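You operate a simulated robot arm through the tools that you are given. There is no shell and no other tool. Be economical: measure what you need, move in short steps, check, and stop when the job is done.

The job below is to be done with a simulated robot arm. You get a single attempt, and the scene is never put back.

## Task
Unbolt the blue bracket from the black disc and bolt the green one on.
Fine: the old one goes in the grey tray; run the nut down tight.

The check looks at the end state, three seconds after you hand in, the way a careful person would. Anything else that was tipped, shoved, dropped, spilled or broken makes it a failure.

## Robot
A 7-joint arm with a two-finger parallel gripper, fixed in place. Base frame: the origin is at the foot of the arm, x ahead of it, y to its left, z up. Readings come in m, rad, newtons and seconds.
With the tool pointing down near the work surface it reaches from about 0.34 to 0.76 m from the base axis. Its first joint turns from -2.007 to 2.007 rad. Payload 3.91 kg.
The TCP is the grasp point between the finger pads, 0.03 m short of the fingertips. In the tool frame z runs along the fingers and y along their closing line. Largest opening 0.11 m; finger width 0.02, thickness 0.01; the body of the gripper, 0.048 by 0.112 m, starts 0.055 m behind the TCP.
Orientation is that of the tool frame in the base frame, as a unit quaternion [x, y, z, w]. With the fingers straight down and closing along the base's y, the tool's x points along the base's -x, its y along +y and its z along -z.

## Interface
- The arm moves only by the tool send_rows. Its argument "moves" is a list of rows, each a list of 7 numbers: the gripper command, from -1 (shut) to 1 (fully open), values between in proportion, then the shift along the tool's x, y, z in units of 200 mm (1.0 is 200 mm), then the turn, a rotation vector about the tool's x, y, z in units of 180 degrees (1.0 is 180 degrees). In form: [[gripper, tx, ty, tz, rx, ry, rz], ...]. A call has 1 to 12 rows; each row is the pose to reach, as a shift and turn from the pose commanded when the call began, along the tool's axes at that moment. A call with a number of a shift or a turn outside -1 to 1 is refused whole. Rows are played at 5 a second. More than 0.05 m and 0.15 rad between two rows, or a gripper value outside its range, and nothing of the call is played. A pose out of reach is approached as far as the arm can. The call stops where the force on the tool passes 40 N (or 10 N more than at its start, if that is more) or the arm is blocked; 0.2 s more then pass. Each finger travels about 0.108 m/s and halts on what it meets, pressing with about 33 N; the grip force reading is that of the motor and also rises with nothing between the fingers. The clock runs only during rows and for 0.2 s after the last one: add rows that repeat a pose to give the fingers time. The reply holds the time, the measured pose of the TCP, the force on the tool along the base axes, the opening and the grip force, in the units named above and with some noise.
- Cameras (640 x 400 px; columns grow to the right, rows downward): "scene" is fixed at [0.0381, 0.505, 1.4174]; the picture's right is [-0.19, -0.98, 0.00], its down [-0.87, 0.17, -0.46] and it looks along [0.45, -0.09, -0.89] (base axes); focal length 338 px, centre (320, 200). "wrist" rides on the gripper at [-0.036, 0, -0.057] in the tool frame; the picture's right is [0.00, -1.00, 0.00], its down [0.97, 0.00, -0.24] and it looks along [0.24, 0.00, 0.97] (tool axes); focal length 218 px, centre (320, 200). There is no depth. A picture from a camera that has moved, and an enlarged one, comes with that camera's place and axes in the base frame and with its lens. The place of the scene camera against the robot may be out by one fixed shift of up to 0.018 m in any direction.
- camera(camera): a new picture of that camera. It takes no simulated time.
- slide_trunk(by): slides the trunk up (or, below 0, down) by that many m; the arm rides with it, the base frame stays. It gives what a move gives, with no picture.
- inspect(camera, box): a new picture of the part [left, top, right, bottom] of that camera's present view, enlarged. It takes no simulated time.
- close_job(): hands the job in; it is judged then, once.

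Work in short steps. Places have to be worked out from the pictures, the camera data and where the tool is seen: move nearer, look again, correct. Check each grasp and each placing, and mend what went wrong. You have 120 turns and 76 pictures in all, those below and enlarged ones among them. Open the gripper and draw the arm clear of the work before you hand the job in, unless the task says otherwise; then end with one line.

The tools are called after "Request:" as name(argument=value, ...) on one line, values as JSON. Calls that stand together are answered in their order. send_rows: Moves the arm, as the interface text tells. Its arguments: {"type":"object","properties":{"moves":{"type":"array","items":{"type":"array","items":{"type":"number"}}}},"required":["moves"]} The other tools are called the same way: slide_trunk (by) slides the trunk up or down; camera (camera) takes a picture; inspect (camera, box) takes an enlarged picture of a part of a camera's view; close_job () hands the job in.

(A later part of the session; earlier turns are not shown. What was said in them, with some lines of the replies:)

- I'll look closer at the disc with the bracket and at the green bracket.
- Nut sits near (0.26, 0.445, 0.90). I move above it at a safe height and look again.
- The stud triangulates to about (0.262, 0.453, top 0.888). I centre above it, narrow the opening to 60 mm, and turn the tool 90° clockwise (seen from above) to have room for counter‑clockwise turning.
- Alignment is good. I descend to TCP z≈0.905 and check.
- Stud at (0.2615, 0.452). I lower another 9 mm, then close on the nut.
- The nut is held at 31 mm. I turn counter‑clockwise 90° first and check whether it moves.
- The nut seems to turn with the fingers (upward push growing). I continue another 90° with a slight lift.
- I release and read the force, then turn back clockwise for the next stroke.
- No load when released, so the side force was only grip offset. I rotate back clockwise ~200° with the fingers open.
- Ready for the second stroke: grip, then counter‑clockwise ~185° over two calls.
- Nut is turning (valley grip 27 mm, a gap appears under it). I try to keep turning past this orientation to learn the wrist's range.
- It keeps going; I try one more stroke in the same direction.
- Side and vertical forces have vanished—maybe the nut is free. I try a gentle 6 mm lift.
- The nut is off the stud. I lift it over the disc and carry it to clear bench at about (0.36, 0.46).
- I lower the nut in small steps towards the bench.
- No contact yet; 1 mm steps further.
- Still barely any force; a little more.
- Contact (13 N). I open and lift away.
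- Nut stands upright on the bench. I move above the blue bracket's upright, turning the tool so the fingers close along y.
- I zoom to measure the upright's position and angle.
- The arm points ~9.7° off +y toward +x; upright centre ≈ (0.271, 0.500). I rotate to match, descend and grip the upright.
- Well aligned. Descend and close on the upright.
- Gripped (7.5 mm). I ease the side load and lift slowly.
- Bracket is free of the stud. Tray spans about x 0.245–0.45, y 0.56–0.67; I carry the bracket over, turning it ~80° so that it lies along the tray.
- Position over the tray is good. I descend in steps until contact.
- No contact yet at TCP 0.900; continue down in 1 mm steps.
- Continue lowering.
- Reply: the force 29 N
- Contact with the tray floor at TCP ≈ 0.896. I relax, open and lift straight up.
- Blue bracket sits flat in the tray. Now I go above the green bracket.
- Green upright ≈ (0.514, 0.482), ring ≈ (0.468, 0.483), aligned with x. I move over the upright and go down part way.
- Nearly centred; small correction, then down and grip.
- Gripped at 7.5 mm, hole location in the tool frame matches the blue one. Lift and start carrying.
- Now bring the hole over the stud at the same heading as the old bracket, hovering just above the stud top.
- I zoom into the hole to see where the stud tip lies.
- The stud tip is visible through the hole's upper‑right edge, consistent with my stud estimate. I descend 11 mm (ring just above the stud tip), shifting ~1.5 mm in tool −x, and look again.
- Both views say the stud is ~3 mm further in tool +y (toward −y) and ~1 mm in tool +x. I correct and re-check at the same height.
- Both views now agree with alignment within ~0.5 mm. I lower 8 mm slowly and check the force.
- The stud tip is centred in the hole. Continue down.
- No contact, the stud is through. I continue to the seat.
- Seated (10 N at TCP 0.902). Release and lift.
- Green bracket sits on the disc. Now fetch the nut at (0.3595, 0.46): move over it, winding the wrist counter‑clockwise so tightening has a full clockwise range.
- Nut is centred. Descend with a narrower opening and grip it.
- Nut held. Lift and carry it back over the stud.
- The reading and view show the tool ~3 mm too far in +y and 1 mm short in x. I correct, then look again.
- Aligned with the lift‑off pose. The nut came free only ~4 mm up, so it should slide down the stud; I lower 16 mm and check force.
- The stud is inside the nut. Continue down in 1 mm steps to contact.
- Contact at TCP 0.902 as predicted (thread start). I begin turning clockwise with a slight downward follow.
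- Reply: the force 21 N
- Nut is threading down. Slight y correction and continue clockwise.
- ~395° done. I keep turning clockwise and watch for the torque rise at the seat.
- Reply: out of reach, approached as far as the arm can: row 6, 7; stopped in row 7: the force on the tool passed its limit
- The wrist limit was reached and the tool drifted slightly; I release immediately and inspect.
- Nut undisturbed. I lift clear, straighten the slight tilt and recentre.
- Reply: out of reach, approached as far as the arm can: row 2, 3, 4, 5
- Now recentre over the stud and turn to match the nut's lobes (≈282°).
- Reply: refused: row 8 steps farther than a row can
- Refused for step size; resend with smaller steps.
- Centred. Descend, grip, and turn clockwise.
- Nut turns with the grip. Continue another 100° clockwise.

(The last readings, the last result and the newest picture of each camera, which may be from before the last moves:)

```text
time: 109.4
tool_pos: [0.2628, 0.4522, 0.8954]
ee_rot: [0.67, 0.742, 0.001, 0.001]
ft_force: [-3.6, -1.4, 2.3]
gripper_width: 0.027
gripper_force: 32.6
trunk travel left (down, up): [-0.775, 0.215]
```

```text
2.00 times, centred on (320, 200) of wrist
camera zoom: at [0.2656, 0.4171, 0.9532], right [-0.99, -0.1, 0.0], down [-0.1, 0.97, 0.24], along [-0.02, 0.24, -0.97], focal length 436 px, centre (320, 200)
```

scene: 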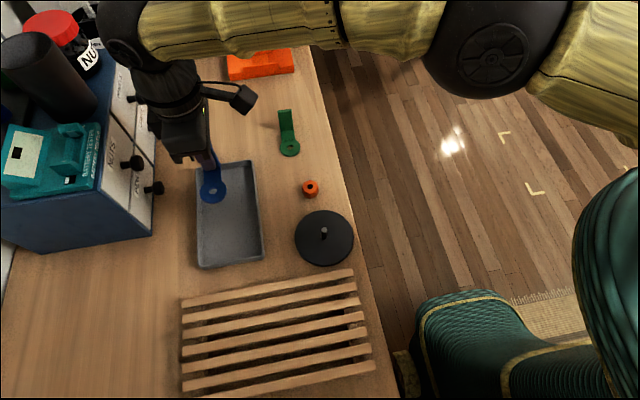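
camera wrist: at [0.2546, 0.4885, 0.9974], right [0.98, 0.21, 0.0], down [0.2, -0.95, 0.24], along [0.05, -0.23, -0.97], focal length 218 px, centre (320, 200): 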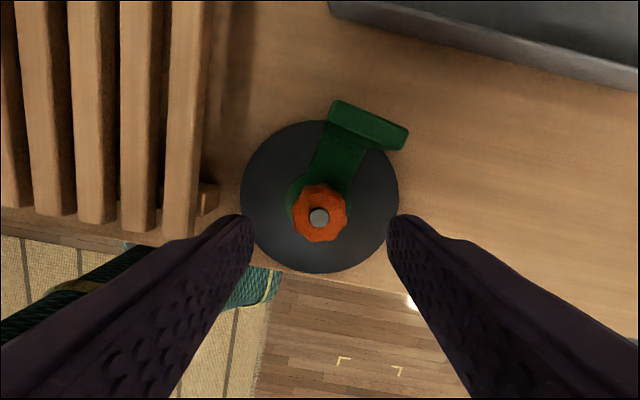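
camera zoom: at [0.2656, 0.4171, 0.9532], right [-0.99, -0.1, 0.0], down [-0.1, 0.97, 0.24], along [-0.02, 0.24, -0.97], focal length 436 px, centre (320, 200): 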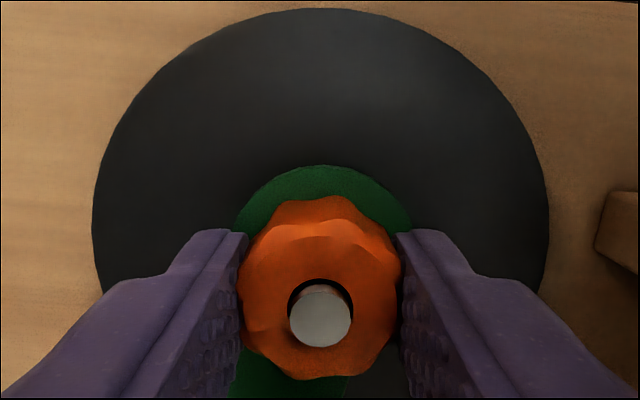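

Grip slipped from lobes to valleys (31→27 mm), hinting the nut is meeting resistance. I turn another ~50° in the firm valley grip to verify tightness.

Request:
send_rows(moves=[[-1, 0, 0, 0, 0, 0, 0.04], [-1, 0, 0, 0, 0, 0, 0.08], [-1, 0, 0, 0, 0, 0, 0.12], [-1, 0, 0, 0, 0, 0, 0.16], [-1, 0, 0, 0, 0, 0, 0.2], [-1, 0, 0, 0, 0, 0, 0.24], [-1, 0, 0, 0, 0, 0, 0.26]])

Request:
inspect(camera="wrist", box=[200, 100, 440, 300])

```text
time: 111.0
tool_pos: [0.2631, 0.4525, 0.8964]
ee_rot: [0.91, 0.415, 0.001, -0.001]
ft_force: [2.2, -0.7, 0.8]
gripper_width: 0.0301
gripper_force: 32.9
trunk travel left (down, up): [-0.775, 0.215]
```

```text
2.00 times, centred on (320, 200) of wrist
camera zoom: at [0.2388, 0.4258, 0.9534], right [-0.76, 0.66, 0.0], down [0.64, 0.73, 0.24], along [0.16, 0.18, -0.97], focal length 436 px, centre (320, 200)
```

zoom: 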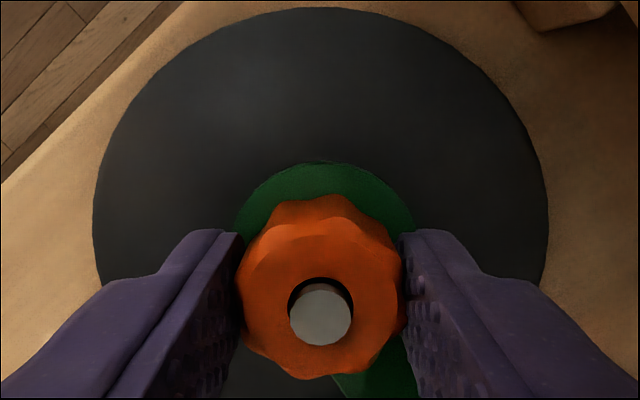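

The fingers now slip over the lobes (27→30 mm): the nut resists strongly. One more fresh bite to confirm it is tight: open, back up 67°, grip, check, and torque again.

Request:
send_rows(moves=[[-0.1, 0, 0, 0, 0, 0, 0], [-0.1, 0, 0, 0, 0, 0, -0.045], [-0.1, 0, 0, 0, 0, 0, -0.09], [-0.1, 0, 0, 0, 0, 0, -0.135], [-0.1, 0, 0, 0, 0, 0, -0.18], [-0.1, 0, 0, 0, 0, 0, -0.225], [-0.1, 0, 0, 0, 0, 0, -0.27], [-0.1, 0, 0, 0, 0, 0, -0.315], [-0.1, 0, 0, 0, 0, 0, -0.36], [-0.1, 0, 0, 0, 0, 0, -0.372], [-1, 0, 0, 0, 0, 0, -0.372], [-1, 0, 0, 0, 0, 0, -0.372]])

Request:
inspect(camera="wrist", box=[200, 100, 440, 300])

Request:
send_rows(moves=[[-1, 0, 0, 0, 0, 0, 0.04], [-1, 0, 0, 0, 0, 0, 0.08], [-1, 0, 0, 0, 0, 0, 0.12]])

Request:
send_rows(moves=[[-1, 0, 0, 0, 0, 0, 0.04], [-1, 0, 0, 0, 0, 0, 0.08], [-1, 0, 0, 0, 0, 0, 0.12], [-1, 0, 0, 0, 0, 0, 0.13]])

Request:
inspect(camera="wrist", box=[200, 100, 440, 300])

```text
time: 113.6
tool_pos: [0.2626, 0.4522, 0.896]
ee_rot: [0.528, 0.849, 0.0, 0.0]
ft_force: [-0.9, 2.1, 0.3]
gripper_width: 0.0307
gripper_force: 33.4
trunk travel left (down, up): [-0.775, 0.215]
```

```text
2.00 times, centred on (320, 200) of wrist
camera zoom: at [0.2774, 0.421, 0.9535], right [-0.9, -0.44, 0.0], down [-0.43, 0.87, 0.24], along [-0.11, 0.22, -0.97], focal length 436 px, centre (320, 200)
```

zoom: 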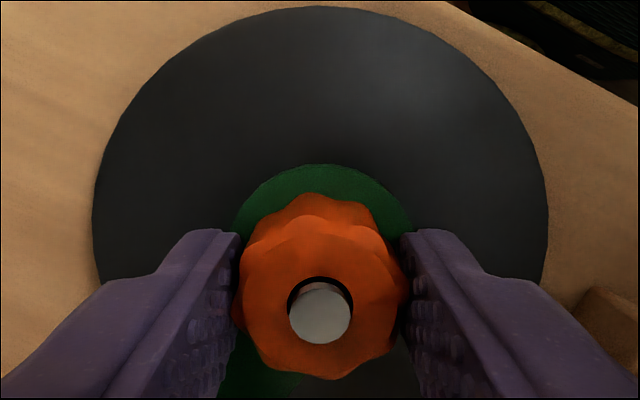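

```text
time: 114.4
tool_pos: [0.2631, 0.4534, 0.8971]
ee_rot: [0.679, 0.734, 0.0, 0.001]
ft_force: [2.6, 2.3, -0.3]
gripper_width: 0.0272
gripper_force: 33.0
trunk travel left (down, up): [-0.775, 0.215]
```

```text
time: 115.4
tool_pos: [0.2631, 0.4525, 0.8943]
ee_rot: [0.814, 0.581, 0.0, 0.0]
ft_force: [3.8, 2.3, 3.1]
gripper_width: 0.0309
gripper_force: 32.9
trunk travel left (down, up): [-0.775, 0.215]
```

```text
2.00 times, centred on (320, 200) of wrist
camera zoom: at [0.2504, 0.4188, 0.9527], right [-0.95, 0.33, 0.0], down [0.32, 0.92, 0.24], along [0.08, 0.23, -0.97], focal length 436 px, centre (320, 200)
```

zoom: 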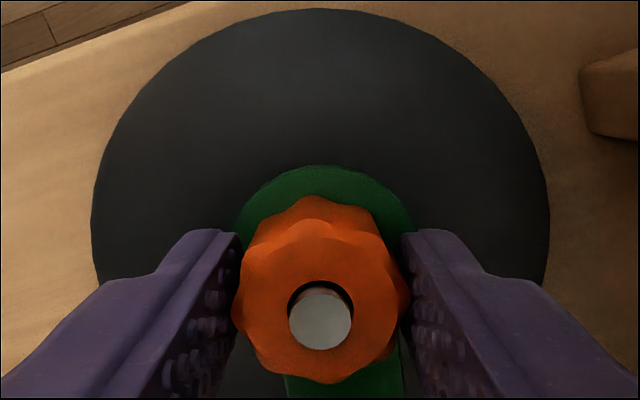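

Width cycles 31→27→31 mm exactly with the lobes while the nut stays still: it is tight. I open, lift straight up and retreat.

Request:
send_rows(moves=[[-0.1, 0, 0, 0, 0, 0, 0], [-0.1, 0, 0, 0, 0, 0, 0], [-0.1, 0, 0, -0.15, 0, 0, 0], [-0.1, 0, 0, -0.35, 0, 0, 0], [-0.1, 0, 0, -0.55, 0, 0, 0], [-0.1, 0, 0, -0.75, 0, 0, 0], [0.3, 0, 0, -0.95, 0, 0, 0], [1, 0, 0, -1, 0, 0, 0]])

Request:
send_rows(moves=[[1, -0.2, 0, 0, 0, 0, 0], [1, -0.4, 0, 0, 0, 0, 0], [1, -0.6, 0, 0, 0, 0, 0], [1, -0.6, 0, 0, 0, 0, 0]])

Request:
camera(camera="scene")

Request:
inspect(camera="scene", box=[180, 140, 380, 280])

```text
time: 117.2
tool_pos: [0.2627, 0.4512, 1.0972]
ee_rot: [0.813, 0.582, 0.0, 0.001]
ft_force: [-0.5, 0.4, -0.4]
gripper_width: 0.1103
gripper_force: 0.0
trunk travel left (down, up): [-0.775, 0.215]
```

```text
time: 118.2
tool_pos: [0.2236, 0.3371, 1.0952]
ee_rot: [0.813, 0.582, 0.0, 0.001]
ft_force: [0.4, 0.2, 0.3]
gripper_width: 0.1099
gripper_force: 0.2
trunk travel left (down, up): [-0.775, 0.215]
```

```text
6 pictures are left
```

scene: 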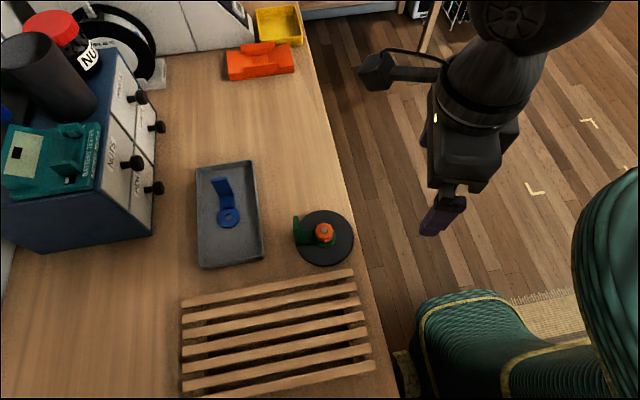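

```text
2.86 times, centred on (280, 210) of scene
camera zoom: at [0.0381, 0.505, 1.4174], right [-0.19, -0.98, 0.0], down [-0.87, 0.17, -0.46], along [0.45, -0.09, -0.89], focal length 967 px, centre (434, 171)
```

zoom: 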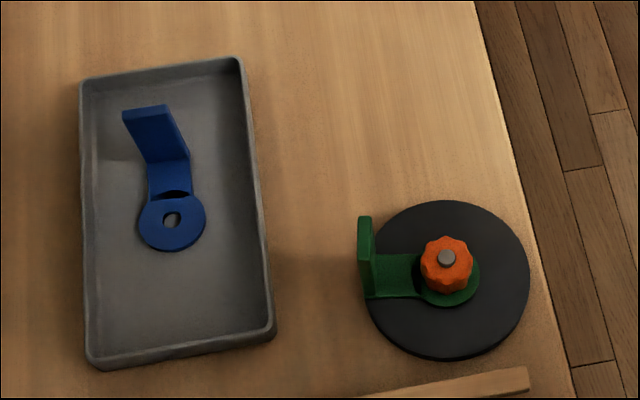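

Everything looks in place; one last close look at the nut seat.

Request:
inspect(camera="scene", box=[290, 205, 350, 255])

```text
8.00 times, centred on (320, 230) of scene
camera zoom: at [0.0381, 0.505, 1.4174], right [-0.19, -0.98, 0.0], down [-0.87, 0.17, -0.46], along [0.45, -0.09, -0.89], focal length 2708 px, centre (320, -40)
```

zoom: 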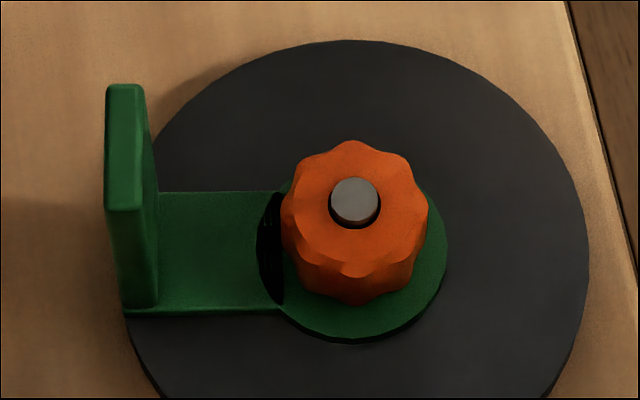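

The nut sits flush on the green bracket with the stud protruding as it did at the start, and the arm is clear. I hand the job in.

Request:
close_job()

```text
The job is handed in.
```

The green bracket is bolted on the black disc with the nut run down until the gripper slipped on it, the blue bracket is in the grey tray, and the arm is open and clear.
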